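You operate a simulated robot arm through the tools that you are given. There is no shell and no other tool. Be economical: measure what you need, move in short steps, check, and stop when the job is done.

You are at the controls of a simulated two-armed robot. One attempt, no reset.

TASK
Put the 10 A fuse carton from the steel table top on the top shelf of the blue rack and the 15 A fuse carton on the shelf under the wooden table. Pick up the green film roll from the lower board of the small grey shelf with one hand, pass it to the other hand and put it on the bottom shelf of the low rack. Switch the blue coil lever off. Put the chalk carton from the low shelf of the tall grey stand on top of the orange hose coil. Put one of the corner boards from the top of the low grey stand in the sample carton. Shut the wide grey drawer. Turn the turns knob to 4. Open the bottom cart drawer, take the blue capped fitting and put it in the inside of the bottom cart drawer, then shut the drawer. Put the blue paper pack on the top shelf of the blue rack. Pull the blue drawer open. Any order will do. Set down upright: fuse carton, film roll, chalk carton, blue capped fitting. The blue coil lever goes to its stop.

Only the result counts: the job must be done as asked and must still hold three seconds after the hand-in. Knocking over, shifting, dropping, spilling or breaking anything else fails it.

THE ROBOT
Two 7-joint arms with two-finger parallel grippers on one trunk, on a base that drives. Base frame: it is fixed to the floor where the robot stands at the start and does not move with it; the origin is under the middle of the robot, x ahead of it, y to its left, z up; the surface under the hand at the start is at about z = 0.88. Readings come in m, degrees, newtons and seconds.
The left shoulder is at the start at [0.05, 0.165, 1.105], the right one opposite. With the tool pointing down near the work surface each hand reaches from about 0.24 to 0.7 m from the robot's upright axis, wherever it stands, measured 20 degrees to its own side. Places, roughly: blue capped fitting (4x4x7 cm) [0.5, -1.8, 0.9]; blue coil lever [-3.9, -3.6, 0.9]; blue drawer [-2.3, -3.3, 0.7]; blue paper pack (7x11x4 cm) [0.5, -1.6, 0.5]; bottom cart drawer [0.6, -0.7, 0.4]; bottom shelf of the low rack [0.7, -2.5, 0.3]; chalk carton [-4, -3.5, 0.25]; corner board (6x6x29 cm) [-4.6, -3.6, 0.6]; film roll [-3.75, -3.5, 0.5]; fuse carton [0.5, 0, 0.75]; inside of the bottom cart drawer [0.6, -0.7, 0.4]; orange hose coil (10x10x9 cm) [0.7, -1.9, 1.5]; sample carton [-1, -2, 0.75]; shelf under the wooden table [-1.4, -1.9, 0.2]; top shelf of the blue rack [0.7, -1.7, 1.4]; turns knob [-5.3, -2.2, 1.1]; wide grey drawer [-4.2, -3.4, 0.7]. Payload 3.91 kg a hand.
The TCP of each hand is the grasp point between the finger pads, 0.03 m short of the fingertips. In the tool frame z runs along the fingers and y along their closing line. Largest opening 0.11 m; finger width 0.02, thickness 0.01; the body of the gripper, 0.048 by 0.112 m, starts 0.055 m behind the TCP.
Orientation is that of the tool frame in the base frame, as a unit quaternion [w, x, y, z]. With the fingers straight down and closing along the base's y, the tool's x points along the base's -x, its y along +y and its z along -z.

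THE INTERFACE
- The arms move only by the tool arm_command. It takes "left_deltas", "right_deltas" or both (then of equal length, played together; a hand with none holds still); each is a list of rows, each a list of 3 entries, a list of its own where there are three numbers: the shift along the tool's x, y, z in m, then the turn, a rotation vector about the tool's x, y, z in degrees, then the finger opening in m, from 0 to 0.11. In form: [[[dx, dy, dz], [rx, ry, rz], claw], ...]. A call has 1 to 8 rows; each row shifts and turns the commanded pose from where the row before left it, along the tool's axes as they then stand. A row lasts 0.2 s, in which the tool goes at most 0.05 m and 8.6 degrees; a call with a longer step from one row to the next is refused whole, and so is a gripper value outside its range. Where a pose cannot be reached the arm comes as near as it can. A force on the tool above 40 N (or 10 N above the force at the start of the call, whichever is more), or a blocked arm, ends the call early, and 0.2 s more pass. The fingers move at their own pace (about 0.045 m/s each) and stop on an object; they squeeze with about 22 N. The grip force told is the motor's: it shows also when the fingers shut on nothing. Time passes only in rows, and 0.2 s behind the last, so rows that do not move let the fingers close. The reply holds the time, the measured pose of the TCP, the force on the tool along the base axes, the opening and the grip force, in the units named above and with some noise, with the torque about the TCP (base axes, N m) and any sound that the robot's microphone picked up, and new pictures: "show" is both (left out), scene, wrist or none (wrist: the cameras of the hands that moved).
- Cameras (640 x 400 px; columns grow to the right, rows downward): "scene" is now at [0.11, -0.0537, 1.2737]; the picture's right is [-0.46, -0.89, 0.00], its down [-0.55, 0.29, -0.78] and it looks along [0.70, -0.36, -0.62] (base axes); focal length 234 px, centre (320, 200). "left" rides on the left gripper at [0.072, -0.017, -0.103] in its tool frame; the picture's right is [0.23, 0.97, 0.00], its down [-0.76, 0.18, -0.62] and it looks along [-0.61, 0.14, 0.78] (tool axes); focal length 222 px, centre (320, 200). "right" rides on the right gripper at [0.072, 0.017, -0.103] in its tool frame; the picture's right is [-0.23, 0.97, 0.00], its down [-0.76, -0.18, -0.62] and it looks along [-0.61, -0.14, 0.78] (tool axes); focal length 222 px, centre (320, 200). There is no depth. A picture from a camera that has moved, and an enlarged one, comes with that camera's place and axes in the base frame and with its lens. The place of the scene camera against the robot may be out by one fixed shift of up to 0.025 m in any direction.
- lift_body(by): slides the trunk up (or, below 0, down) by that many m; the arms and the scene camera ride with it, the base frame stays. It gives what a move gives, with no picture.
- steer(legs): drives the robot by 1 to 6 legs, each [ahead, left, turn to the left] in m, m and degrees, along the robot's own axes; the way and the turn of a leg run together, so that a leg with both is an arc; at most 1.5 m and 180 degrees a leg. The arms and the cameras ride along, it lands a little off, and it stops where it bumps. It gives what a move gives, and a new picture of the scene camera.
- pan_tilt(pan, tilt): turns the head with the scene camera to pan (to the left, within 80 degrees either way) and tilt (down, from -29 to 69), counted from straight ahead of the robot. It gives what a move gives, and a new picture of the scene camera.
- enlarge(camera, box): a new picture of the part [left, top, right, bottom] of that camera's present view, enlarged. No time passes.
- sign_off(): hands the job in; it is judged then, once.

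Work in short steps. Places have to be worked out from the pictures, the camera data and where the tool is seen: move nearer, look again, correct. Check each grasp and each placing, and mend what went wrong. You have 535 turns and 360 pictures in all, those below and enlarged ones among them. Open the grippers and draw the arms clear of the work before you hand the job in, unless the task says otherwise.

The tools are called after "Call:" by a JSON object that holds its "api" and its "payload". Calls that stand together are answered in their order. arm_command: Moves the arms, as the interface text tells. Its arguments: {"type":"object","properties":{"left_deltas":{"type":"array"},"right_deltas":{"type":"array"},"show":{"type":"string","enum":["both","scene","wrist","none"]}},"required":[]} The other tools are called the same way: lift_body (by) slides the trunk up or down; steer (legs) drives the base; pan_tilt (pan, tilt) turns the head that bears the scene camera; enlarge (camera, box) takes an enlarged picture of a part of a camera's view; sign_off () hands the job in.

At the start:

```text
time: 0.0
left_ee_pos: [0.4162, -0.033, 1.0516]
left_tool_rot: [0.0, -0.001, 1.0, 0.0]
left_contact_force: [0.5, -0.5, 0.5]
left_wrist_torque: [0.02, -0.04, 0.01]
left_grip_width: 0.11
left_grip_force: 0.0
right_ee_pos: [0.3314, -0.4748, 1.1315]
right_tool_rot: [0.0, -0.001, 1.0, 0.0]
right_contact_force: [0.3, -1.0, 0.7]
right_wrist_torque: [-0.02, 0.01, -0.01]
right_grip_width: 0.1101
right_grip_force: 0.0
trunk travel left (down, up): [-0.325, 0.178]
robot x, y, heading: [0.0, 0.0, 0.0]
head pan, tilt: [-27.6, 38.3]
```

scene: 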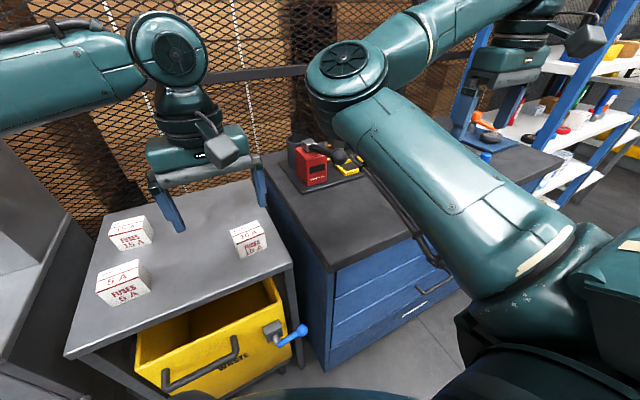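
right: 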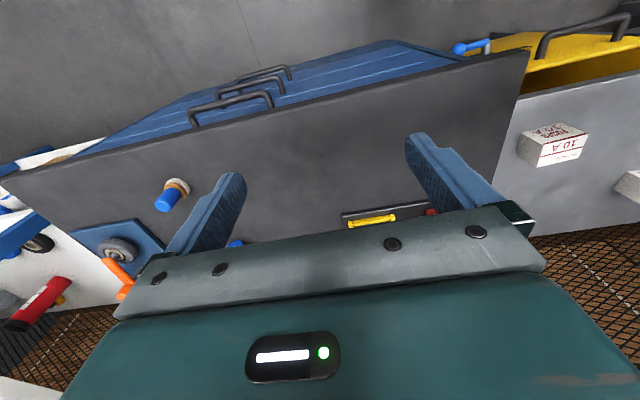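
left: 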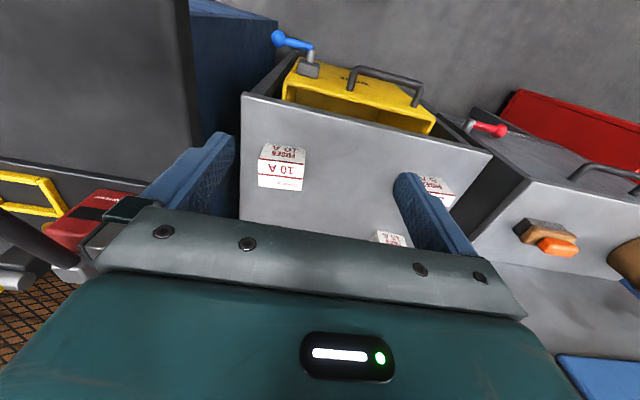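

The three cartons are on the steel table; I enlarge to read the labels before anything moves.

Call:
{"api": "enlarge", "payload": {"camera": "scene", "box": [60, 180, 300, 330]}}

Call:
{"api": "pan_tilt", "payload": {"pan": -70, "tilt": 15}}

```text
2.67 times, centred on (180, 255) of scene
camera zoom: at [0.11, -0.0537, 1.2737], right [-0.46, -0.89, 0.0], down [-0.55, 0.29, -0.78], along [0.7, -0.36, -0.62], focal length 624 px, centre (693, 53)
```

zoom: 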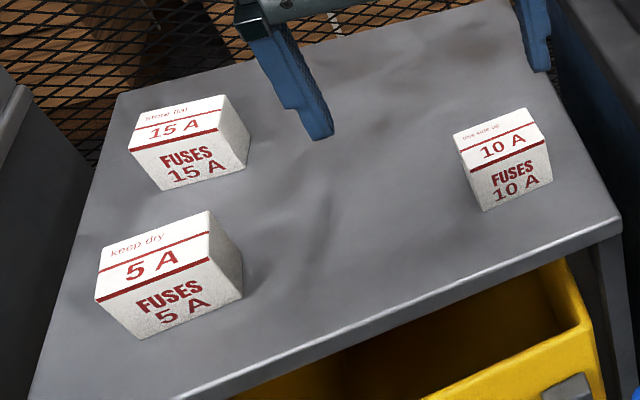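

```text
time: 1.1
left_ee_pos: [0.4152, -0.0317, 1.0512]
left_tool_rot: [-0.001, 0.0, 1.0, 0.001]
left_contact_force: [-0.6, 0.5, 0.4]
left_wrist_torque: [0.01, -0.01, 0.0]
left_grip_width: 0.1099
left_grip_force: 0.0
right_ee_pos: [0.3311, -0.4752, 1.1309]
right_tool_rot: [0.0, -0.001, 1.0, 0.0]
right_contact_force: [0.0, 1.3, 0.3]
right_wrist_torque: [0.02, 0.0, -0.02]
right_grip_width: 0.1102
right_grip_force: 0.1
trunk travel left (down, up): [-0.325, 0.178]
robot x, y, heading: [0.0011, 0.0009, -0.0]
head pan, tilt: [-70.0, 15.0]
camera scene: at [0.0657, -0.1016, 1.3107], right [-0.94, -0.34, 0.0], down [-0.09, 0.24, -0.97], along [0.33, -0.91, -0.26], focal length 234 px, centre (320, 200)
```

scene: 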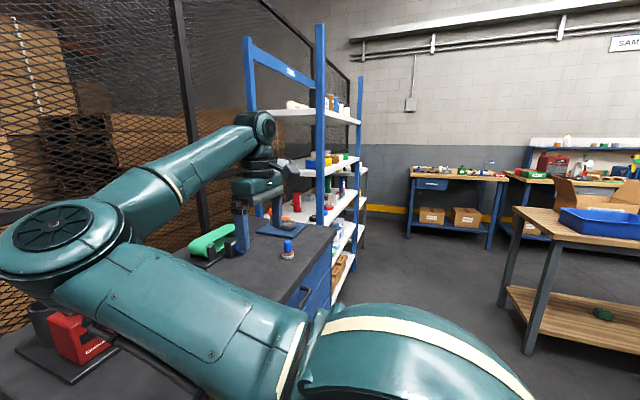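

Cartons read clearly: 15 A far left, 10 A right. I move both hands above their cartons, still high, and look with the wrist cameras.

Call:
{"api": "arm_command", "payload": {"left_deltas": [[[-0.0256, 0.0263, 0.009], [0, 0, 0], 0.11], [[-0.0256, 0.0263, 0.009], [0, 0, 0], 0.11], [[-0.0256, 0.0263, 0.009], [0, 0, 0], 0.11], [[-0.0256, 0.0263, 0.009], [0, 0, 0], 0.11], [[-0.0256, 0.0263, 0.009], [0, 0, 0], 0.11], [[-0.0256, 0.0263, 0.009], [0, 0, 0], 0.11], [[-0.0256, 0.0263, 0.009], [0, 0, 0], 0.11], [[-0.0256, 0.0263, 0.009], [0, 0, 0], 0.11]], "right_deltas": [[[-0.011, 0.044, 0.009], [0, 0, 0], 0.11], [[-0.011, 0.044, 0.009], [0, 0, 0], 0.11], [[-0.011, 0.044, 0.009], [0, 0, 0], 0.11], [[-0.011, 0.044, 0.009], [0, 0, 0], 0.11], [[-0.011, 0.044, 0.009], [0, 0, 0], 0.11], [[-0.011, 0.044, 0.009], [0, 0, 0], 0.11], [[-0.011, 0.044, 0.009], [0, 0, 0], 0.11], [[-0.011, 0.044, 0.009], [0, 0, 0], 0.11]], "show": "wrist"}}

```text
time: 2.9
left_ee_pos: [0.6198, 0.1787, 0.979]
left_tool_rot: [-0.001, 0.0, 1.0, -0.001]
left_contact_force: [0.4, -0.4, 1.2]
left_wrist_torque: [0.02, 0.01, -0.03]
left_grip_width: 0.1098
left_grip_force: 0.2
right_ee_pos: [0.4256, -0.3782, 1.0912]
right_tool_rot: [0.0, 0.0, 1.0, 0.0]
right_contact_force: [-0.7, -0.1, 0.6]
right_wrist_torque: [-0.02, 0.02, 0.0]
right_grip_width: 0.1097
right_grip_force: 0.2
right hand out of reach, approached as far as the arm can: row 2, 3, 4, 5, 6, 7, 8
trunk travel left (down, up): [-0.325, 0.178]
robot x, y, heading: [-0.0002, -0.001, -0.1]
head pan, tilt: [-70.0, 15.0]
camera right: at [0.3533, -0.3633, 1.1951], right [0.23, 0.97, 0.0], down [0.76, -0.18, 0.62], along [0.61, -0.14, -0.78], focal length 222 px, centre (320, 200)
camera left: at [0.5472, 0.1619, 1.0818], right [-0.23, 0.97, 0.0], down [0.76, 0.18, 0.62], along [0.61, 0.14, -0.78], focal length 222 px, centre (320, 200)
```

right: 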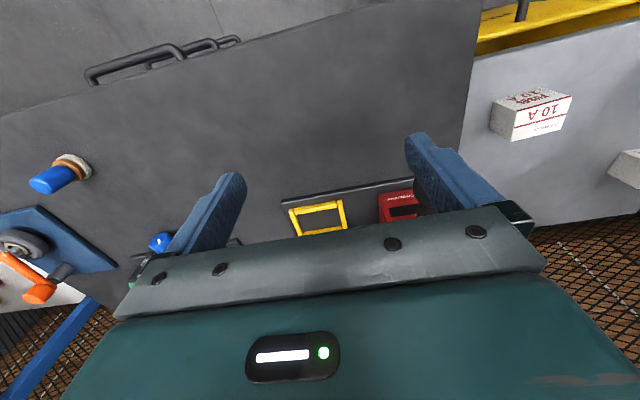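
left: 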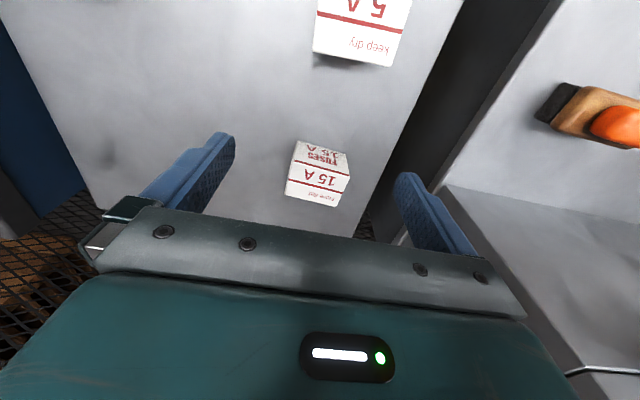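

The right arm cannot reach inward from here; the 15 A carton sits well under the left hand. I enlarge to get its yaw.

Call:
{"api": "enlarge", "payload": {"camera": "left", "box": [240, 100, 400, 220]}}

```text
3.33 times, centred on (320, 160) of left
camera zoom: at [0.5472, 0.1619, 1.0818], right [-0.23, 0.97, 0.0], down [0.76, 0.18, 0.62], along [0.61, 0.14, -0.78], focal length 740 px, centre (320, 333)
```

zoom: 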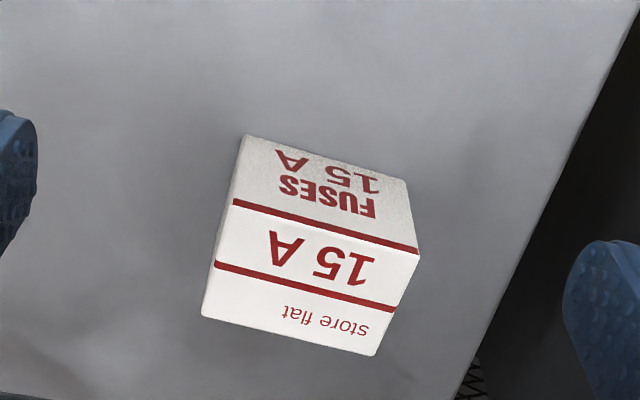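

Carton centre judged about (0.73, 0.20), top near z≈0.80, 8 cm across y. I move above it and down to z≈0.87.

Call:
{"api": "arm_command", "payload": {"left_deltas": [[[-0.029, 0.006, 0.0], [0, 0, 0], 0.11], [[-0.029, 0.005, 0.0], [0, 0, 0], 0.11], [[-0.029, 0.005, 0.02], [0, 0, 0], 0.11], [[-0.028, 0.005, 0.03], [0, 0, 0], 0.11], [[0, 0, 0.035], [0, 0, 0], 0.11], [[0, 0, 0.025], [0, 0, 0], 0.11]], "show": "wrist"}}

```text
time: 4.3
left_ee_pos: [0.6589, 0.1937, 0.9034]
left_tool_rot: [0.0, 0.0, 1.0, 0.0]
left_contact_force: [0.1, -0.5, -0.7]
left_wrist_torque: [-0.03, 0.0, -0.01]
left_grip_width: 0.11
left_grip_force: 0.0
left hand out of reach, approached as far as the arm can: row 2, 3, 4
right_ee_pos: [0.4255, -0.3783, 1.0903]
right_tool_rot: [0.0, -0.001, 1.0, 0.0]
right_contact_force: [-0.2, -0.7, 0.2]
right_wrist_torque: [0.01, -0.01, 0.02]
right_grip_width: 0.1101
right_grip_force: 0.1
trunk travel left (down, up): [-0.325, 0.178]
robot x, y, heading: [-0.0007, -0.0001, -0.1]
head pan, tilt: [-70.0, 15.0]
camera left: at [0.5873, 0.1767, 1.0056], right [-0.23, 0.97, 0.0], down [0.76, 0.18, 0.62], along [0.61, 0.14, -0.78], focal length 222 px, centre (320, 200)
```

left: 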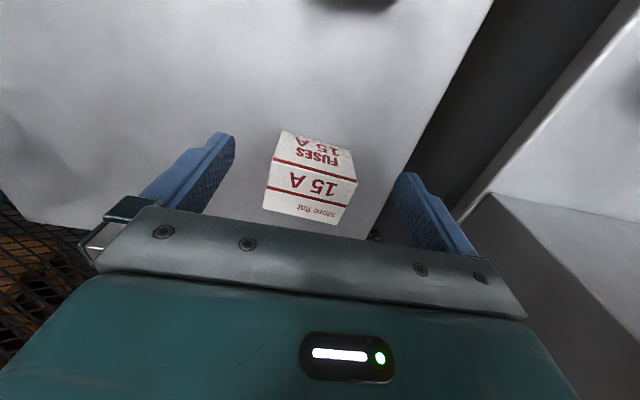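

The reach falls short by ~7 cm. I look straight down to see how much room the base has in front.

Call:
{"api": "pan_tilt", "payload": {"pan": 10, "tilt": 69}}

```text
time: 5.8
left_ee_pos: [0.6598, 0.1942, 0.9025]
left_tool_rot: [-0.001, -0.001, 1.0, 0.0]
left_contact_force: [-0.5, 0.3, -0.5]
left_wrist_torque: [-0.02, 0.02, 0.01]
left_grip_width: 0.1101
left_grip_force: 0.0
right_ee_pos: [0.4251, -0.3795, 1.0911]
right_tool_rot: [0.0, -0.001, 1.0, 0.0]
right_contact_force: [0.6, 0.2, 0.1]
right_wrist_torque: [0.0, 0.0, -0.02]
right_grip_width: 0.1099
right_grip_force: 0.0
trunk travel left (down, up): [-0.325, 0.178]
robot x, y, heading: [0.0014, 0.0012, -0.1]
head pan, tilt: [10.0, 68.8]
camera scene: at [0.0888, -0.0041, 1.2351], right [0.17, -0.98, 0.0], down [-0.92, -0.16, -0.36], along [0.36, 0.06, -0.93], focal length 234 px, centre (320, 200)
```

scene: 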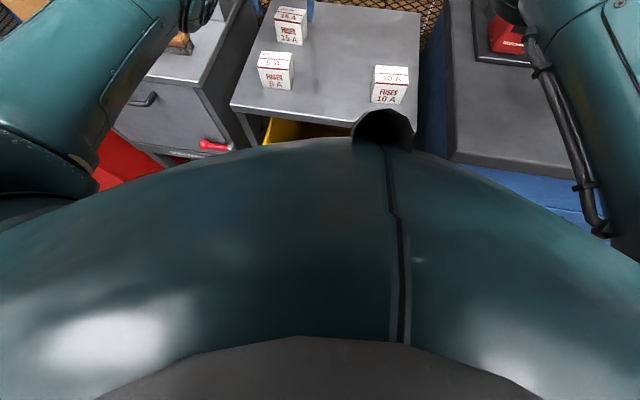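

The torso hides the floor, so rather than drive blind I tilt the tool forward 32° about its closing axis, which extends the reach.

Call:
{"api": "arm_command", "payload": {"left_deltas": [[[0, 0, 0], [0, -8, 0], 0.11], [[0, 0, 0], [0, -8, 0], 0.11], [[0, 0, 0], [0, -8, 0], 0.11], [[0, 0, 0], [0, -8, 0], 0.11], [[-0.018, 0.002, 0.047], [0, 0, 0], 0.11]], "show": "wrist"}}

```text
refused: row 5 steps farther than a row can; nothing moved
```

One step was too long; I shorten it.

Call:
{"api": "arm_command", "payload": {"left_deltas": [[[0, 0, 0], [0, -8, 0], 0.11], [[0, 0, 0], [0, -8, 0], 0.11], [[0, 0, 0], [0, -8, 0], 0.11], [[0, 0, 0], [0, -8, 0], 0.11], [[-0.009, 0.002, 0.024], [0, 0, 0], 0.11], [[-0.009, 0.002, 0.024], [0, 0, 0], 0.11]], "show": "wrist"}}

```text
time: 7.2
left_ee_pos: [0.7013, 0.1956, 0.8747]
left_tool_rot: [0.276, -0.001, 0.961, 0.001]
left_contact_force: [-0.5, -0.2, -0.6]
left_wrist_torque: [-0.02, 0.0, -0.01]
left_grip_width: 0.1101
left_grip_force: 0.1
right_ee_pos: [0.4251, -0.3785, 1.0905]
right_tool_rot: [0.0, 0.0, 1.0, 0.0]
right_contact_force: [-0.2, -0.4, -0.4]
right_wrist_torque: [0.0, 0.02, 0.0]
right_grip_width: 0.1101
right_grip_force: 0.0
trunk travel left (down, up): [-0.325, 0.178]
robot x, y, heading: [0.0042, 0.002, -0.2]
head pan, tilt: [10.0, 68.8]
camera left: at [0.5848, 0.1792, 0.9225], right [-0.19, 0.97, -0.12], down [0.31, 0.18, 0.93], along [0.93, 0.14, -0.34], focal length 222 px, centre (320, 200)
```

left: 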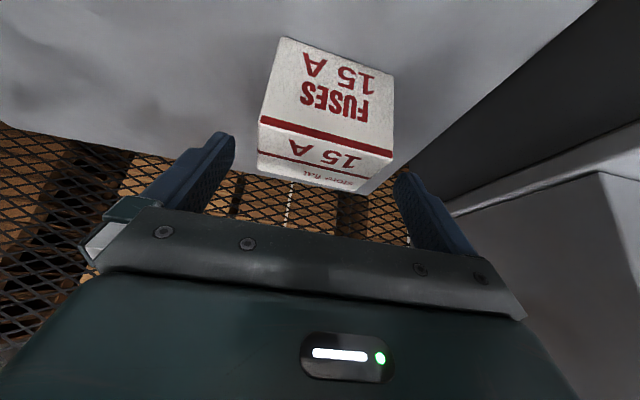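

Triangulating both views puts the table near z≈0.805 and the carton centre at about (0.697, 0.195) with top 0.858. I lower ~3 cm and close.

Call:
{"api": "arm_command", "payload": {"left_deltas": [[[0.01, 0, 0.0115], [0, 0, 0], 0.11], [[0.0095, 0, 0.0115], [0, 0, 0], 0.11], [[0, 0, 0], [0, 0, 0], 0.05], [[0, 0, 0], [0, 0, 0], 0.04], [[0, 0, 0], [0, 0, 0], 0.04]], "show": "wrist"}}

```text
time: 8.4
left_ee_pos: [0.6975, 0.1962, 0.8441]
left_tool_rot: [0.276, 0.0, 0.961, 0.0]
left_contact_force: [-0.8, -0.5, 0.1]
left_wrist_torque: [-0.04, -0.01, -0.01]
left_grip_width: 0.0699
left_grip_force: 21.8
right_ee_pos: [0.4253, -0.3789, 1.0916]
right_tool_rot: [0.0, 0.0, 1.0, 0.0]
right_contact_force: [0.2, 0.5, 0.1]
right_wrist_torque: [0.02, 0.02, 0.02]
right_grip_width: 0.1098
right_grip_force: 0.1
trunk travel left (down, up): [-0.325, 0.178]
robot x, y, heading: [-0.0037, -0.0008, 0.1]
head pan, tilt: [10.0, 68.8]
camera left: at [0.5806, 0.1787, 0.893], right [-0.19, 0.97, -0.12], down [0.32, 0.18, 0.93], along [0.93, 0.14, -0.34], focal length 222 px, centre (320, 200)
```

left: 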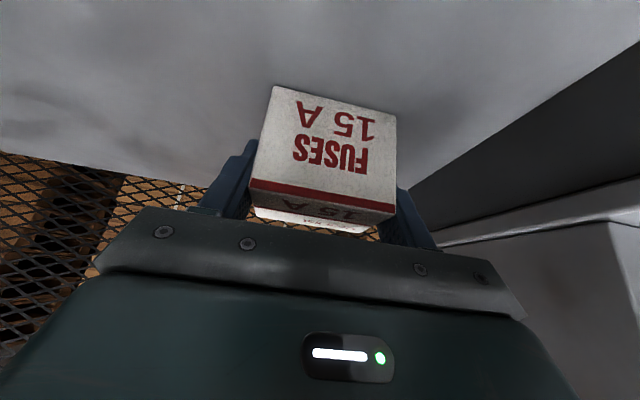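

The 15 A carton is gripped (0.07 m, 22 N). I lift it straight up and draw it back.

Call:
{"api": "arm_command", "payload": {"left_deltas": [[[-0.0239, 0, -0.0382], [0, 0, 0], 0.04], [[-0.0239, 0, -0.0382], [0, 0, 0], 0.04], [[-0.0239, 0, -0.0382], [0, 0, 0], 0.04], [[-0.0239, 0, -0.0382], [0, 0, 0], 0.04], [[0.034, 0.01, -0.0212], [0, 0, 0], 0.04], [[0.034, 0.01, -0.0212], [0, 0, 0], 0.04], [[0.034, 0.01, -0.0212], [0, 0, 0], 0.04], [[0.034, 0.01, -0.0212], [0, 0, 0], 0.04]], "show": "none"}}

Call:
{"api": "pan_tilt", "payload": {"pan": -10, "tilt": 45}}

Call:
{"api": "steer", "payload": {"legs": [[0, 0.2, 0]]}}

```text
time: 10.2
left_ee_pos: [0.5368, 0.2352, 1.0237]
left_tool_rot: [0.275, 0.0, 0.962, 0.0]
left_contact_force: [0.0, -0.4, -0.5]
left_wrist_torque: [0.01, -0.01, 0.01]
left_grip_width: 0.04
left_grip_force: 0.1
right_ee_pos: [0.4252, -0.3784, 1.0903]
right_tool_rot: [-0.001, -0.001, 1.0, -0.001]
right_contact_force: [0.2, -0.3, -0.2]
right_wrist_torque: [0.01, -0.03, -0.04]
right_grip_width: 0.1098
right_grip_force: 0.1
trunk travel left (down, up): [-0.325, 0.178]
robot x, y, heading: [-0.0018, -0.0016, -0.2]
head pan, tilt: [10.0, 68.8]
```

```text
time: 11.1
left_ee_pos: [0.5373, 0.2356, 1.0244]
left_tool_rot: [0.275, 0.0, 0.961, 0.001]
left_contact_force: [0.1, 0.2, 0.2]
left_wrist_torque: [0.01, 0.0, 0.0]
left_grip_width: 0.0399
left_grip_force: 0.1
right_ee_pos: [0.4256, -0.3794, 1.0905]
right_tool_rot: [0.0, 0.001, 1.0, -0.001]
right_contact_force: [-0.8, 0.1, 0.8]
right_wrist_torque: [-0.01, 0.03, 0.02]
right_grip_width: 0.1102
right_grip_force: 0.0
trunk travel left (down, up): [-0.325, 0.178]
robot x, y, heading: [0.0018, 0.0028, -0.0]
head pan, tilt: [-10.0, 45.0]
camera scene: at [0.1138, -0.0279, 1.2639], right [-0.17, -0.98, 0.0], down [-0.7, 0.12, -0.71], along [0.7, -0.12, -0.71], focal length 234 px, centre (320, 200)
```

scene: 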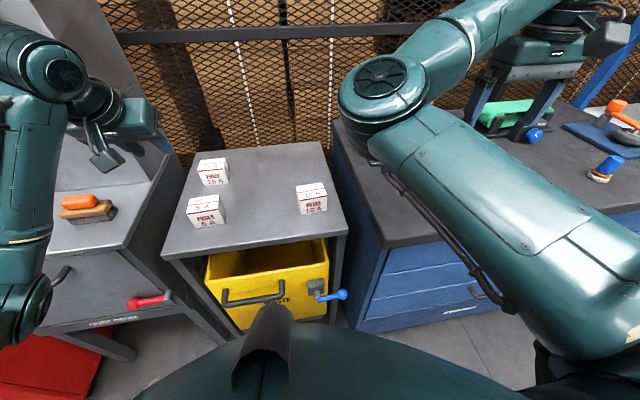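

```text
time: 13.5
left_ee_pos: [0.538, 0.4388, 1.0249]
left_tool_rot: [0.276, -0.001, 0.961, 0.0]
left_contact_force: [-0.5, 0.1, 0.0]
left_wrist_torque: [-0.01, 0.0, 0.01]
left_grip_width: 0.0401
left_grip_force: 0.0
right_ee_pos: [0.4269, -0.1765, 1.0914]
right_tool_rot: [0.0, -0.001, 1.0, -0.001]
right_contact_force: [-0.7, 0.1, -0.6]
right_wrist_torque: [-0.01, 0.03, -0.01]
right_grip_width: 0.1101
right_grip_force: 0.0
trunk travel left (down, up): [-0.325, 0.178]
robot x, y, heading: [-0.0018, 0.2018, -0.1]
head pan, tilt: [-10.0, 45.0]
camera scene: at [0.1137, 0.1742, 1.2639], right [-0.17, -0.98, 0.0], down [-0.7, 0.12, -0.71], along [0.7, -0.12, -0.71], focal length 234 px, centre (320, 200)
```

scene: 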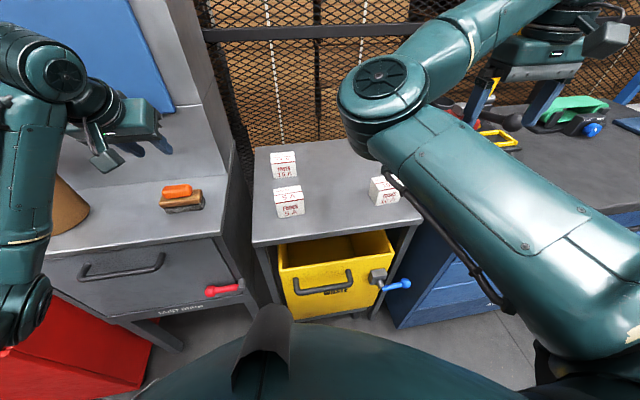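

The grip slipped off during the lift (too shallow), and the 15 A carton stands where it was. I now bring the right hand over the 10 A carton, and will grip deeper.

Call:
{"api": "arm_command", "payload": {"right_deltas": [[[0, 0, 0.04], [0, 0, 0], 0.11], [[0, 0, 0.04], [0, 0, 0], 0.11], [[-0.02, 0.025, 0.01], [0, 0, 0], 0.11], [[-0.02, 0.025, 0.01], [0, 0, 0], 0.11], [[-0.02, 0.025, 0], [0, 0, 0], 0.11], [[-0.02, 0.025, 0], [0, 0, 0], 0.11]], "show": "wrist"}}

```text
time: 14.9
left_ee_pos: [0.537, 0.438, 1.0236]
left_tool_rot: [0.276, -0.002, 0.961, 0.001]
left_contact_force: [-0.9, 0.7, 0.1]
left_wrist_torque: [0.0, -0.02, -0.02]
left_grip_width: 0.0402
left_grip_force: 0.1
right_ee_pos: [0.5299, -0.114, 0.9876]
right_tool_rot: [0.001, 0.0, 1.0, 0.0]
right_contact_force: [0.3, -0.1, 0.2]
right_wrist_torque: [-0.02, -0.03, 0.01]
right_grip_width: 0.1098
right_grip_force: 0.0
right hand out of reach, approached as far as the arm can: row 3, 4, 5, 6
trunk travel left (down, up): [-0.325, 0.178]
robot x, y, heading: [0.0028, 0.2021, 0.2]
head pan, tilt: [-10.0, 45.0]
camera right: at [0.4571, -0.0988, 1.092], right [0.23, 0.97, 0.0], down [0.76, -0.18, 0.62], along [0.61, -0.14, -0.78], focal length 222 px, centre (320, 200)
```

right: 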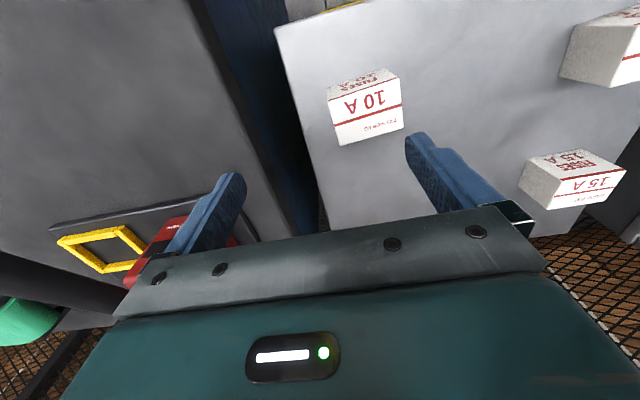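

The right arm is limited inward; the 10 A carton is at about (0.54, −0.066). I drive 0.1 m further left so it lies in the right hand's range.

Call:
{"api": "steer", "payload": {"legs": [[0, 0.1, 0]]}}

Call:
{"api": "arm_command", "payload": {"right_deltas": [[[-0.005, -0.025, 0.02], [0, 0, 0], 0.11], [[-0.003, -0.026, 0.02], [0, 0, 0], 0.11]], "show": "wrist"}}

```text
time: 16.4
left_ee_pos: [0.5367, 0.5373, 1.0248]
left_tool_rot: [0.276, -0.001, 0.961, -0.001]
left_contact_force: [-1.2, 0.2, 0.3]
left_wrist_torque: [-0.02, 0.0, 0.0]
left_grip_width: 0.0397
left_grip_force: 0.0
right_ee_pos: [0.5296, -0.0161, 0.9886]
right_tool_rot: [0.001, -0.001, 1.0, -0.001]
right_contact_force: [0.0, -0.5, -0.3]
right_wrist_torque: [-0.03, -0.01, -0.01]
right_grip_width: 0.1102
right_grip_force: 0.1
trunk travel left (down, up): [-0.325, 0.178]
robot x, y, heading: [-0.0033, 0.3003, 0.0]
head pan, tilt: [-10.0, 45.0]
camera scene: at [0.1136, 0.2724, 1.2639], right [-0.17, -0.98, 0.0], down [-0.7, 0.12, -0.71], along [0.7, -0.12, -0.71], focal length 234 px, centre (320, 200)
```

scene: 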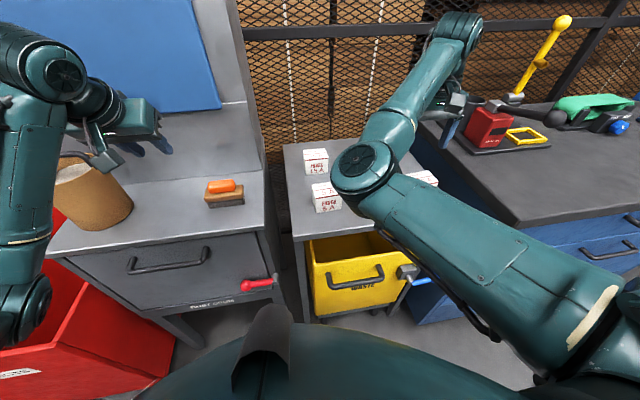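

```text
time: 17.0
left_ee_pos: [0.5374, 0.5358, 1.0241]
left_tool_rot: [0.276, -0.001, 0.961, 0.0]
left_contact_force: [-0.8, 0.6, 0.0]
left_wrist_torque: [-0.01, -0.01, 0.03]
left_grip_width: 0.0399
left_grip_force: 0.1
right_ee_pos: [0.5375, -0.0685, 0.9477]
right_tool_rot: [0.0, -0.001, 1.0, 0.0]
right_contact_force: [-0.2, 0.5, 0.3]
right_wrist_torque: [0.04, 0.01, 0.0]
right_grip_width: 0.1103
right_grip_force: 0.1
trunk travel left (down, up): [-0.325, 0.178]
robot x, y, heading: [-0.0011, 0.3006, 0.0]
head pan, tilt: [-10.0, 45.0]
camera right: at [0.4652, -0.0534, 1.0518], right [0.23, 0.97, 0.0], down [0.76, -0.18, 0.62], along [0.61, -0.14, -0.78], focal length 222 px, centre (320, 200)
```

right: 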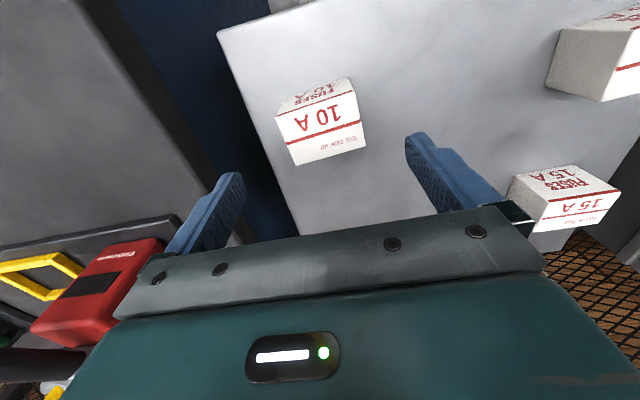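

10 A carton centre (0.545, −0.069), top ≈0.852, table ≈0.797. I descend to TCP z≈0.832 and grip deeper.

Call:
{"api": "arm_command", "payload": {"right_deltas": [[[-0.004, 0, 0.035], [0, 0, 0], 0.11], [[-0.004, 0, 0.035], [0, 0, 0], 0.11], [[0, 0, 0.03], [0, 0, 0], 0.11], [[0, 0, 0.015], [0, 0, 0], 0.11], [[0, 0, 0], [0, 0, 0], 0.03], [[0, 0, 0], [0, 0, 0], 0.03], [[0, 0, 0], [0, 0, 0], 0.03]], "show": "wrist"}}

```text
time: 18.6
left_ee_pos: [0.5375, 0.5368, 1.0246]
left_tool_rot: [0.277, -0.002, 0.961, 0.001]
left_contact_force: [0.1, 0.2, 0.0]
left_wrist_torque: [0.01, -0.02, -0.03]
left_grip_width: 0.0398
left_grip_force: 0.0
right_ee_pos: [0.5455, -0.0685, 0.8332]
right_tool_rot: [-0.001, -0.001, 1.0, -0.001]
right_contact_force: [0.3, -0.2, -0.2]
right_wrist_torque: [0.02, -0.02, -0.01]
right_grip_width: 0.071
right_grip_force: 21.6
trunk travel left (down, up): [-0.325, 0.178]
robot x, y, heading: [-0.0006, 0.2986, 0.1]
head pan, tilt: [-10.0, 45.0]
camera right: at [0.4731, -0.0528, 0.9378], right [0.23, 0.97, 0.0], down [0.76, -0.18, 0.62], along [0.61, -0.14, -0.78], focal length 222 px, centre (320, 200)
```

right: 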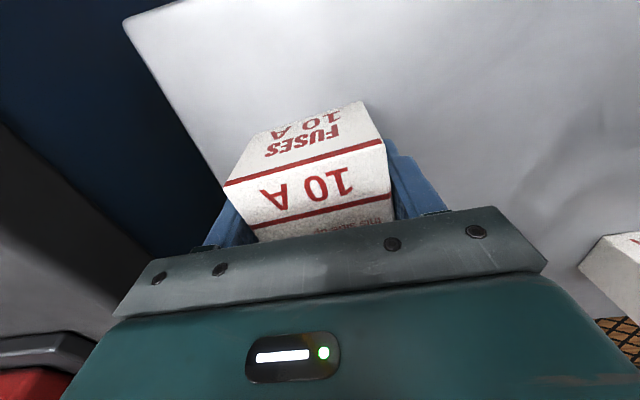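

Gripped at 0.071 m. I lift slowly and check the grip holds.

Call:
{"api": "arm_command", "payload": {"right_deltas": [[[0, 0, -0.01], [0, 0, 0], 0.03], [[0, 0, -0.02], [0, 0, 0], 0.03], [[0, 0, -0.03], [0, 0, 0], 0.03], [[0, 0, -0.04], [0, 0, 0], 0.03], [[0, 0, -0.04], [0, 0, 0], 0.03], [[0, 0, -0.04], [0, 0, 0], 0.03]], "show": "wrist"}}

```text
time: 20.0
left_ee_pos: [0.5367, 0.5351, 1.0245]
left_tool_rot: [0.276, -0.001, 0.961, 0.0]
left_contact_force: [0.5, -1.0, 0.4]
left_wrist_torque: [0.0, 0.01, 0.0]
left_grip_width: 0.04
left_grip_force: 0.0
right_ee_pos: [0.5443, -0.0637, 1.0113]
right_tool_rot: [0.001, -0.001, 1.0, 0.0]
right_contact_force: [-0.2, -0.4, -1.5]
right_wrist_torque: [-0.02, -0.02, 0.0]
right_grip_width: 0.0711
right_grip_force: 22.2
trunk travel left (down, up): [-0.325, 0.178]
robot x, y, heading: [0.0033, 0.2977, 0.2]
head pan, tilt: [-10.0, 45.0]
camera right: at [0.4718, -0.0494, 1.1164], right [0.23, 0.97, 0.0], down [0.76, -0.18, 0.62], along [0.61, -0.14, -0.78], focal length 222 px, centre (320, 200)
```

right: 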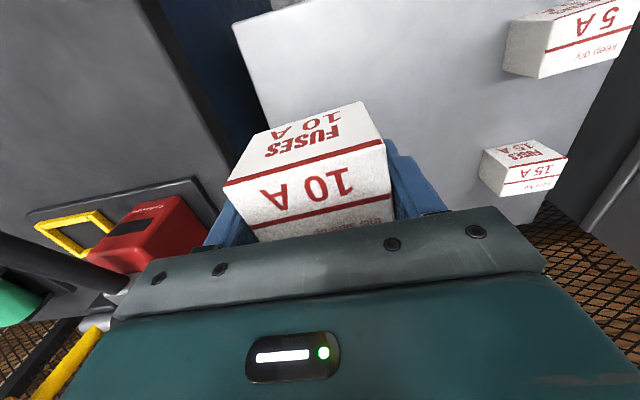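

It holds. I draw the right hand back and up, then drive right so the left hand can get the 15 A carton.

Call:
{"api": "arm_command", "payload": {"right_deltas": [[[0.04, 0, -0.02], [0, 0, 0], 0.03], [[0.04, -0.01, -0.02], [0, 0, 0], 0.03], [[0.04, -0.02, -0.02], [0, 0, 0], 0.03], [[0.04, -0.02, -0.02], [0, 0, 0], 0.03], [[0.03, -0.03, -0.02], [0, 0, 0], 0.03]], "show": "none"}}

Call:
{"api": "steer", "payload": {"legs": [[0, -0.25, 0]]}}

Call:
{"api": "arm_command", "payload": {"left_deltas": [[[0, -0.03, 0], [0, 0, 0], 0.11], [[0, -0.03, 0], [0, 0, 0], 0.11], [[0, -0.03, 0], [0, 0, 0], 0.11], [[-0.034, 0, 0.0212], [0, 0, 0], 0.11], [[-0.034, 0, 0.0212], [0, 0, 0], 0.11], [[-0.034, 0, 0.0212], [0, 0, 0], 0.11], [[0.0159, 0, 0.0254], [0, 0, 0], 0.11], [[0.0159, 0, 0.0254], [0, 0, 0], 0.11]], "show": "wrist"}}

```text
time: 21.2
left_ee_pos: [0.5365, 0.5367, 1.0253]
left_tool_rot: [0.276, -0.001, 0.961, 0.001]
left_contact_force: [-0.3, 0.2, -0.3]
left_wrist_torque: [-0.01, -0.04, 0.04]
left_grip_width: 0.0399
left_grip_force: 0.1
right_ee_pos: [0.3532, -0.1461, 1.1134]
right_tool_rot: [0.0, -0.001, 1.0, 0.0]
right_contact_force: [-0.3, -0.3, -0.7]
right_wrist_torque: [-0.01, 0.01, -0.02]
right_grip_width: 0.0713
right_grip_force: 22.2
trunk travel left (down, up): [-0.325, 0.178]
robot x, y, heading: [0.0046, 0.298, 0.1]
head pan, tilt: [-10.0, 45.0]
```

```text
time: 24.0
left_ee_pos: [0.5369, 0.2933, 1.025]
left_tool_rot: [0.275, -0.002, 0.961, 0.001]
left_contact_force: [-0.1, -0.4, -0.5]
left_wrist_torque: [-0.02, 0.01, 0.01]
left_grip_width: 0.0403
left_grip_force: 0.0
right_ee_pos: [0.3557, -0.3912, 1.1134]
right_tool_rot: [0.0, -0.002, 1.0, 0.0]
right_contact_force: [0.1, 0.1, -0.9]
right_wrist_torque: [-0.01, -0.01, 0.04]
right_grip_width: 0.0712
right_grip_force: 22.4
trunk travel left (down, up): [-0.325, 0.178]
robot x, y, heading: [-0.0002, 0.0553, 0.5]
head pan, tilt: [-10.0, 45.0]
camera scene: at [0.1142, 0.0271, 1.2639], right [-0.17, -0.99, 0.0], down [-0.7, 0.12, -0.71], along [0.7, -0.12, -0.71], focal length 234 px, centre (320, 200)
```

scene: 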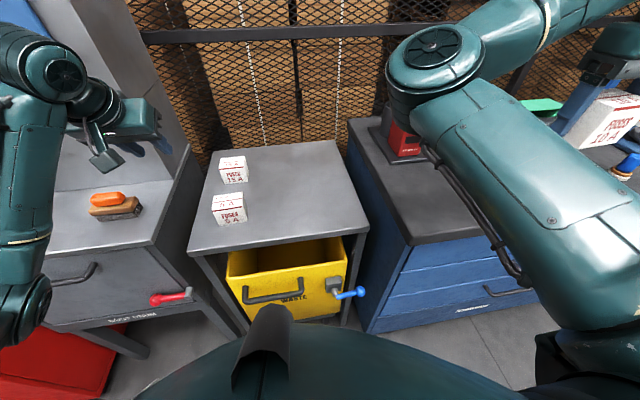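

```text
time: 25.8
left_ee_pos: [0.6555, 0.2023, 0.9648]
left_tool_rot: [0.276, -0.002, 0.961, 0.0]
left_contact_force: [0.3, -0.3, 0.7]
left_wrist_torque: [0.02, -0.01, -0.02]
left_grip_width: 0.1099
left_grip_force: 0.0
right_ee_pos: [0.3559, -0.3899, 1.1123]
right_tool_rot: [0.001, -0.001, 1.0, 0.0]
right_contact_force: [1.1, -0.5, -1.8]
right_wrist_torque: [-0.04, 0.01, -0.02]
right_grip_width: 0.0711
right_grip_force: 22.4
trunk travel left (down, up): [-0.325, 0.178]
robot x, y, heading: [0.0024, 0.052, 0.3]
head pan, tilt: [-10.0, 45.0]
camera left: at [0.5389, 0.1855, 1.0139], right [-0.2, 0.97, -0.12], down [0.31, 0.18, 0.93], along [0.93, 0.14, -0.34], focal length 222 px, centre (320, 200)
```

left: 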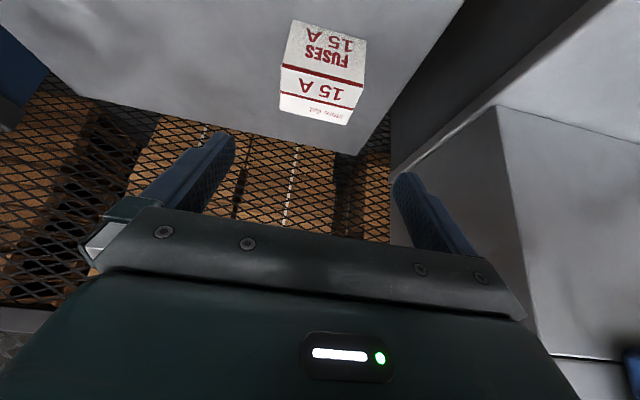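

15 A carton centre now at (0.706, 0.196). I go over it, then down to z≈0.833 and close.

Call:
{"api": "arm_command", "payload": {"left_deltas": [[[-0.0212, -0.003, 0.0132], [0, 0, 0], 0.11], [[-0.0212, -0.003, 0.0132], [0, 0, 0], 0.11], [[0.0175, 0, 0.028], [0, 0, 0], 0.11], [[0.0175, 0, 0.028], [0, 0, 0], 0.11], [[0.0175, 0, 0.028], [0, 0, 0], 0.11], [[0.0175, 0, 0.028], [0, 0, 0], 0.11], [[0, 0, 0], [0, 0, 0], 0.03], [[0, 0, 0], [0, 0, 0], 0.03]], "show": "none"}}

Call:
{"api": "arm_command", "payload": {"left_deltas": [[[0, 0, 0], [0, 0, 0], 0.03], [[-0.0053, 0, -0.0085], [0, 0, 0], 0.03], [[-0.0106, 0, -0.017], [0, 0, 0], 0.03], [[-0.0159, 0, -0.0254], [0, 0, 0], 0.03], [[-0.0212, 0, -0.034], [0, 0, 0], 0.03], [[-0.0212, 0, -0.034], [0, 0, 0], 0.03]], "show": "wrist"}}

```text
time: 27.6
left_ee_pos: [0.7074, 0.1947, 0.8315]
left_tool_rot: [0.274, -0.001, 0.962, 0.0]
left_contact_force: [0.0, -0.1, -0.1]
left_wrist_torque: [0.01, -0.02, -0.01]
left_grip_width: 0.0698
left_grip_force: 14.6
right_ee_pos: [0.3564, -0.3907, 1.1126]
right_tool_rot: [0.0, -0.001, 1.0, 0.0]
right_contact_force: [0.5, 0.0, -1.1]
right_wrist_torque: [0.01, 0.04, 0.0]
right_grip_width: 0.0711
right_grip_force: 21.8
trunk travel left (down, up): [-0.325, 0.178]
robot x, y, heading: [-0.0023, 0.0548, 0.3]
head pan, tilt: [-10.0, 45.0]
```

```text
time: 29.0
left_ee_pos: [0.7086, 0.1988, 0.9728]
left_tool_rot: [0.275, -0.003, 0.961, 0.001]
left_contact_force: [0.0, 0.0, -1.1]
left_wrist_torque: [0.04, -0.03, 0.0]
left_grip_width: 0.0701
left_grip_force: 22.3
right_ee_pos: [0.3548, -0.3901, 1.1137]
right_tool_rot: [-0.001, -0.002, 1.0, 0.0]
right_contact_force: [-0.5, -0.7, -1.3]
right_wrist_torque: [-0.02, -0.02, 0.03]
right_grip_width: 0.0709
right_grip_force: 21.8
trunk travel left (down, up): [-0.325, 0.178]
robot x, y, heading: [0.0014, 0.0514, 0.2]
head pan, tilt: [-10.0, 45.0]
camera left: at [0.5916, 0.1807, 1.0228], right [-0.2, 0.97, -0.12], down [0.32, 0.18, 0.93], along [0.93, 0.14, -0.34], focal length 222 px, centre (320, 200)
```

left: 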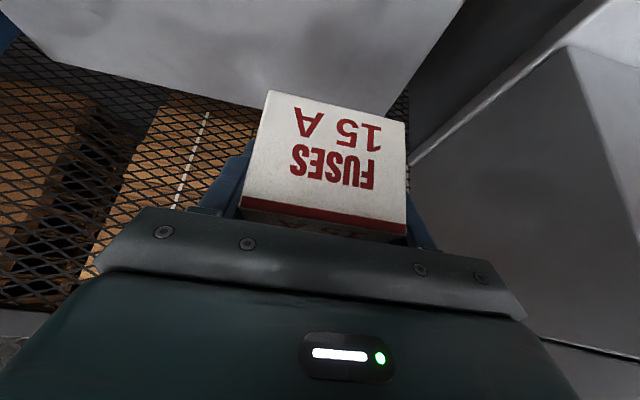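

The 15 A carton is held too. I pull the left hand in and back the robot off, then drive along to the blue rack and look.

Call:
{"api": "arm_command", "payload": {"left_deltas": [[[0.0424, 0, -0.0265], [0, 0, 0], 0.03], [[0.0424, 0, -0.0265], [0, 0, 0], 0.03], [[0.0424, 0, -0.0265], [0, 0, 0], 0.03], [[0.0424, 0, -0.0265], [0, 0, 0], 0.03], [[0.0424, 0, -0.0265], [0, 0, 0], 0.03], [[0.0424, 0, -0.0265], [0, 0, 0], 0.03]], "show": "none"}}

Call:
{"api": "steer", "payload": {"legs": [[-0.35, 0, 0], [0, -1.45, 0]]}}

Call:
{"api": "pan_tilt", "payload": {"pan": 0, "tilt": 20}}

```text
time: 30.4
left_ee_pos: [0.4084, 0.1955, 0.9713]
left_tool_rot: [0.275, -0.002, 0.961, 0.002]
left_contact_force: [0.6, -0.5, -0.2]
left_wrist_torque: [0.03, -0.04, -0.01]
left_grip_width: 0.0697
left_grip_force: 21.8
right_ee_pos: [0.3564, -0.3901, 1.1123]
right_tool_rot: [0.0, -0.002, 1.0, 0.0]
right_contact_force: [0.5, 0.4, -1.1]
right_wrist_torque: [0.03, -0.02, 0.01]
right_grip_width: 0.0708
right_grip_force: 22.2
trunk travel left (down, up): [-0.325, 0.178]
robot x, y, heading: [-0.0028, 0.0536, 0.2]
head pan, tilt: [-10.0, 45.0]
```

```text
time: 45.1
left_ee_pos: [0.0736, -1.2515, 0.972]
left_tool_rot: [0.275, -0.01, 0.962, 0.003]
left_contact_force: [-0.3, -0.1, -0.7]
left_wrist_torque: [-0.04, 0.01, -0.01]
left_grip_width: 0.0697
left_grip_force: 21.2
right_ee_pos: [0.0278, -1.8378, 1.112]
right_tool_rot: [-0.001, -0.009, 1.0, 0.0]
right_contact_force: [0.4, 0.0, -1.3]
right_wrist_torque: [0.01, -0.01, 0.01]
right_grip_width: 0.0704
right_grip_force: 22.3
trunk travel left (down, up): [-0.325, 0.178]
robot x, y, heading: [-0.3325, -1.3965, 1.0]
head pan, tilt: [-10.0, 45.0]
camera scene: at [-0.2197, -1.4239, 1.2639], right [-0.16, -0.99, 0.0], down [-0.7, 0.11, -0.71], along [0.7, -0.11, -0.71], focal length 234 px, centre (320, 200)
```

scene: 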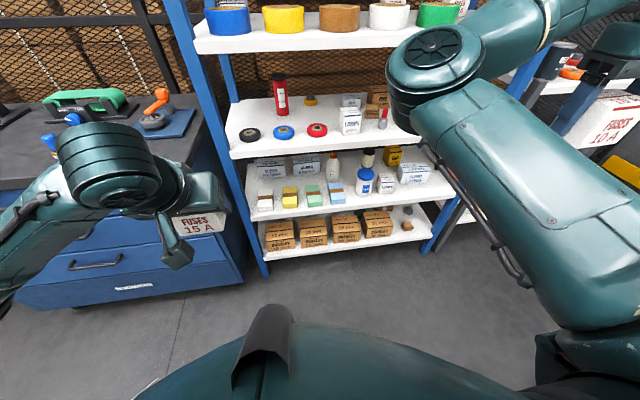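

```text
time: 46.0
left_ee_pos: [0.0729, -1.251, 0.9729]
left_tool_rot: [0.276, -0.009, 0.961, 0.002]
left_contact_force: [0.0, 0.1, -1.4]
left_wrist_torque: [0.04, -0.04, 0.0]
left_grip_width: 0.0697
left_grip_force: 21.8
right_ee_pos: [0.0288, -1.8376, 1.114]
right_tool_rot: [0.001, -0.01, 1.0, -0.001]
right_contact_force: [-0.5, -0.7, -0.4]
right_wrist_torque: [0.01, 0.0, -0.01]
right_grip_width: 0.0703
right_grip_force: 21.8
trunk travel left (down, up): [-0.325, 0.178]
robot x, y, heading: [-0.3332, -1.4005, 1.3]
head pan, tilt: [0.0, 20.0]
camera scene: at [-0.2069, -1.4095, 1.3025], right [0.02, -1.0, 0.0], down [-0.34, -0.01, -0.94], along [0.94, 0.02, -0.34], focal length 234 px, centre (320, 200)
```

scene: 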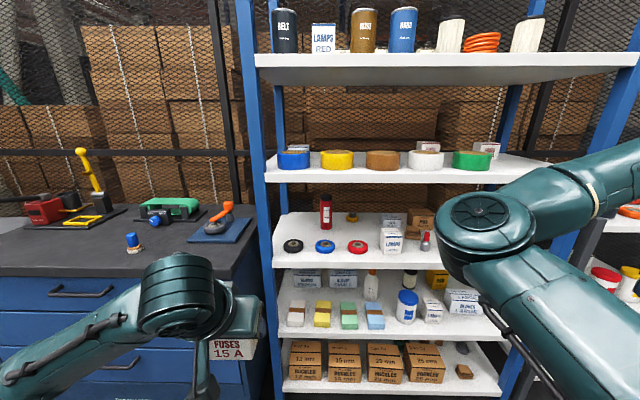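

The rack is in full view; its top shelf is above the camera. I raise the trunk to look onto it.

Call:
{"api": "lift_body", "payload": {"by": 0.178}}

Call:
{"api": "pan_tilt", "payload": {"pan": -15, "tilt": 10}}

```text
time: 48.0
left_ee_pos: [0.0739, -1.2498, 1.1502]
left_tool_rot: [0.276, -0.01, 0.961, 0.002]
left_contact_force: [0.1, 0.6, -0.3]
left_wrist_torque: [-0.01, -0.01, -0.03]
left_grip_width: 0.0697
left_grip_force: 21.6
right_ee_pos: [0.0288, -1.8371, 1.2907]
right_tool_rot: [0.001, -0.01, 1.0, 0.001]
right_contact_force: [-0.3, 0.4, -0.9]
right_wrist_torque: [0.0, 0.01, -0.01]
right_grip_width: 0.0702
right_grip_force: 22.0
trunk travel left (down, up): [-0.503, 0.0]
robot x, y, heading: [-0.331, -1.3958, 1.1]
head pan, tilt: [0.0, 20.0]
```

```text
time: 48.8
left_ee_pos: [0.0733, -1.2511, 1.1502]
left_tool_rot: [0.276, -0.009, 0.961, 0.003]
left_contact_force: [0.3, -0.7, -1.1]
left_wrist_torque: [-0.01, -0.03, -0.04]
left_grip_width: 0.0699
left_grip_force: 22.3
right_ee_pos: [0.0288, -1.8361, 1.2905]
right_tool_rot: [0.001, -0.011, 1.0, 0.0]
right_contact_force: [-0.2, -0.2, -0.4]
right_wrist_torque: [0.03, 0.01, 0.01]
right_grip_width: 0.0703
right_grip_force: 22.4
trunk travel left (down, up): [-0.503, 0.0]
robot x, y, heading: [-0.3353, -1.3981, 1.0]
head pan, tilt: [-15.0, 10.0]
camera scene: at [-0.2097, -1.4335, 1.4968], right [-0.24, -0.97, 0.0], down [-0.17, 0.04, -0.98], along [0.96, -0.24, -0.17], focal length 234 px, centre (320, 200)
```

scene: 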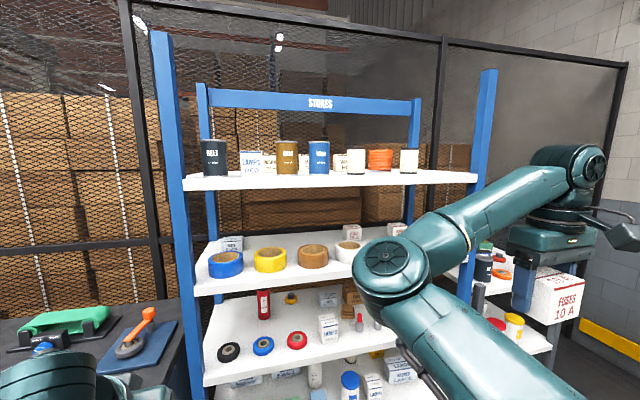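

Call:
{"api": "enlarge", "payload": {"camera": "scene", "box": [170, 90, 490, 290]}}

```text
2.00 times, centred on (330, 190) of scene
camera zoom: at [-0.2097, -1.4335, 1.4968], right [-0.24, -0.97, 0.0], down [-0.17, 0.04, -0.98], along [0.96, -0.24, -0.17], focal length 468 px, centre (300, 220)
```

zoom: 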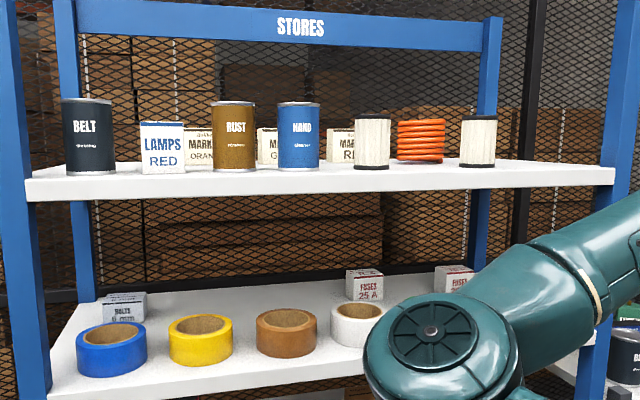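

The front row of items leaves a strip at the shelf front (edge about x≈0.47, surface z≈1.44). I raise the right hand with the 10 A carton above shelf height before approaching.

Call:
{"api": "arm_command", "payload": {"right_deltas": [[[0, 0, -0.042], [0, 0, 0], 0.03], [[0, 0, -0.042], [0, 0, 0], 0.03], [[0, 0, -0.042], [0, 0, 0], 0.03], [[0, 0, -0.042], [0, 0, 0], 0.03], [[0, 0, -0.042], [0, 0, 0], 0.03], [[0, 0, -0.042], [0, 0, 0], 0.03]], "show": "none"}}

```text
time: 50.2
left_ee_pos: [0.0727, -1.2508, 1.1498]
left_tool_rot: [0.275, -0.009, 0.962, 0.002]
left_contact_force: [0.1, -0.1, -1.4]
left_wrist_torque: [-0.02, 0.03, 0.01]
left_grip_width: 0.0698
left_grip_force: 21.9
right_ee_pos: [0.0282, -1.8377, 1.522]
right_tool_rot: [0.002, -0.009, 1.0, -0.001]
right_contact_force: [-0.2, -0.3, -0.6]
right_wrist_torque: [-0.01, 0.0, 0.0]
right_grip_width: 0.0703
right_grip_force: 22.1
right hand out of reach, approached as far as the arm can: row 6
trunk travel left (down, up): [-0.503, 0.0]
robot x, y, heading: [-0.3358, -1.4022, 0.6]
head pan, tilt: [-15.0, 10.0]
```

Reached z 1.52. I drive left 0.15 and ahead 0.25, then look.

Call:
{"api": "steer", "payload": {"legs": [[0, 0.15, 0], [0.25, 0, 0]]}}

Call:
{"api": "arm_command", "payload": {"right_deltas": [[[-0.035, 0, 0], [0, 0, 0], 0.03], [[-0.035, 0, 0], [0, 0, 0], 0.03]], "show": "wrist"}}

```text
time: 53.6
left_ee_pos: [0.3202, -1.0952, 1.1503]
left_tool_rot: [0.276, -0.008, 0.961, 0.002]
left_contact_force: [0.2, 0.3, -1.4]
left_wrist_torque: [0.02, -0.02, 0.01]
left_grip_width: 0.0696
left_grip_force: 22.2
right_ee_pos: [0.2759, -1.6822, 1.5209]
right_tool_rot: [0.0, -0.009, 1.0, -0.001]
right_contact_force: [1.3, 0.7, -1.8]
right_wrist_torque: [0.0, 0.01, 0.03]
right_grip_width: 0.07
right_grip_force: 22.5
trunk travel left (down, up): [-0.503, 0.0]
robot x, y, heading: [-0.0904, -1.2406, 1.0]
head pan, tilt: [-15.0, 10.0]
camera scene: at [0.0364, -1.2775, 1.4968], right [-0.24, -0.97, 0.0], down [-0.17, 0.04, -0.98], along [0.96, -0.24, -0.17], focal length 234 px, centre (320, 200)
```

scene: 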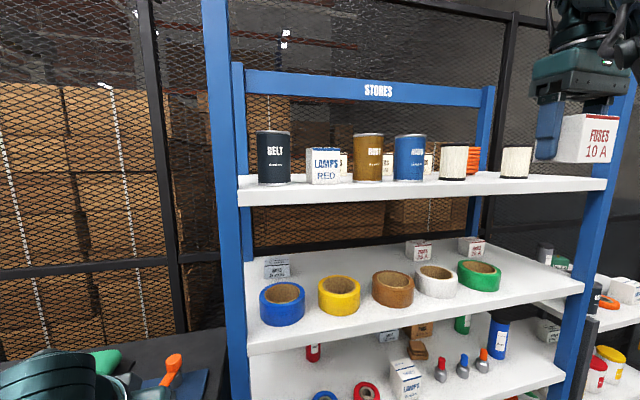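

```text
time: 54.2
left_ee_pos: [0.3196, -1.0944, 1.1503]
left_tool_rot: [0.274, -0.009, 0.962, 0.002]
left_contact_force: [0.6, -0.5, -1.6]
left_wrist_torque: [-0.01, 0.03, 0.03]
left_grip_width: 0.0699
left_grip_force: 21.8
right_ee_pos: [0.3391, -1.6745, 1.5054]
right_tool_rot: [0.002, -0.009, 1.0, -0.003]
right_contact_force: [-0.4, 0.8, -1.1]
right_wrist_torque: [-0.04, 0.02, 0.02]
right_grip_width: 0.0703
right_grip_force: 22.5
right hand out of reach, approached as far as the arm can: row 1, 2
trunk travel left (down, up): [-0.503, 0.0]
robot x, y, heading: [-0.089, -1.238, 1.1]
head pan, tilt: [-15.0, 10.0]
camera right: at [0.2663, -1.6601, 1.6092], right [0.21, 0.98, 0.0], down [0.76, -0.16, 0.63], along [0.61, -0.13, -0.78], focal length 222 px, centre (320, 200)
```

right: 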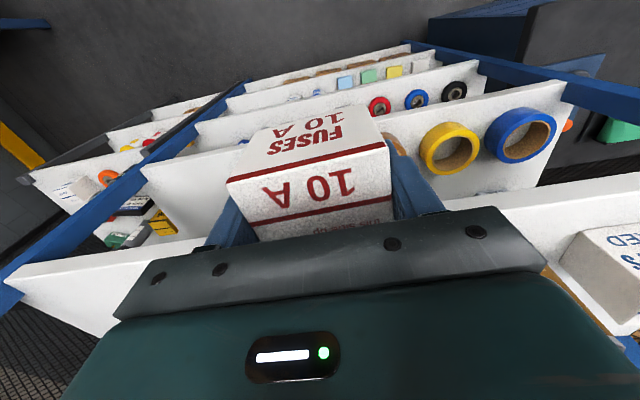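

The strip in front of the cans is ~7 cm deep, enough for the 5 cm carton in front of the gap by the HAND can. I drive ahead 0.13 and slightly right, then look from the wrist.

Call:
{"api": "steer", "payload": {"legs": [[0, -0.04, 0], [0.12, 0, 0]]}}

Call:
{"api": "enlarge", "payload": {"camera": "right", "box": [0, 0, 640, 400]}}

```text
time: 56.0
left_ee_pos: [0.4415, -1.1343, 1.1496]
left_tool_rot: [0.275, -0.008, 0.961, 0.003]
left_contact_force: [0.0, 0.6, -0.3]
left_wrist_torque: [0.01, 0.0, 0.03]
left_grip_width: 0.0699
left_grip_force: 21.9
right_ee_pos: [0.4588, -1.7143, 1.5043]
right_tool_rot: [0.002, -0.008, 1.0, -0.002]
right_contact_force: [0.5, -0.4, -0.8]
right_wrist_torque: [0.03, 0.03, -0.01]
right_grip_width: 0.0703
right_grip_force: 22.7
trunk travel left (down, up): [-0.503, 0.0]
robot x, y, heading: [0.0364, -1.2766, 0.8]
head pan, tilt: [-15.0, 10.0]
camera scene: at [0.1588, -1.3144, 1.4968], right [-0.24, -0.97, 0.0], down [-0.17, 0.04, -0.98], along [0.96, -0.24, -0.17], focal length 234 px, centre (320, 200)
```

scene: 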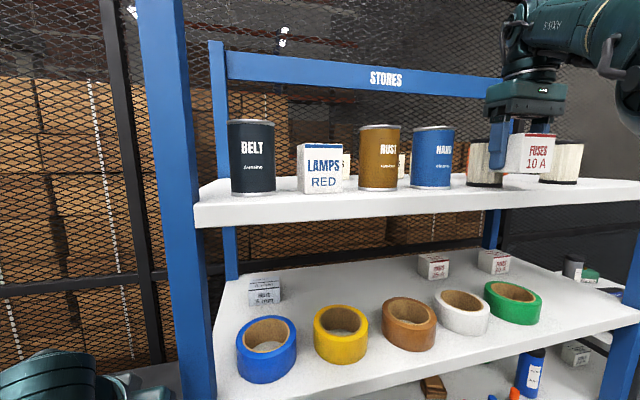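

```text
1.00 times, centred on (320, 200) of right (not enlarged: the box is as wide or as high as the picture)
camera zoom: at [0.3859, -1.6994, 1.6093], right [0.21, 0.98, 0.0], down [0.76, -0.16, 0.63], along [0.61, -0.13, -0.78], focal length 222 px, centre (320, 200)
```

zoom: 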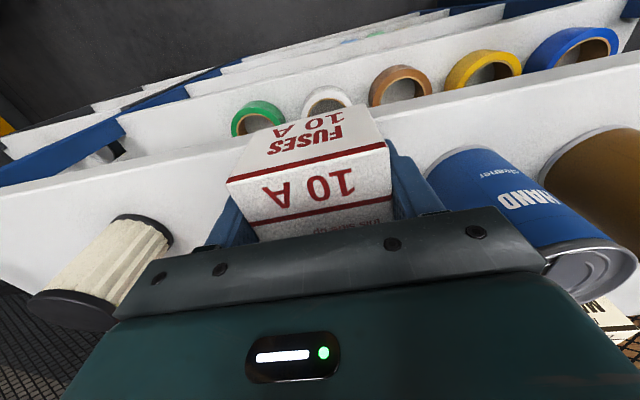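

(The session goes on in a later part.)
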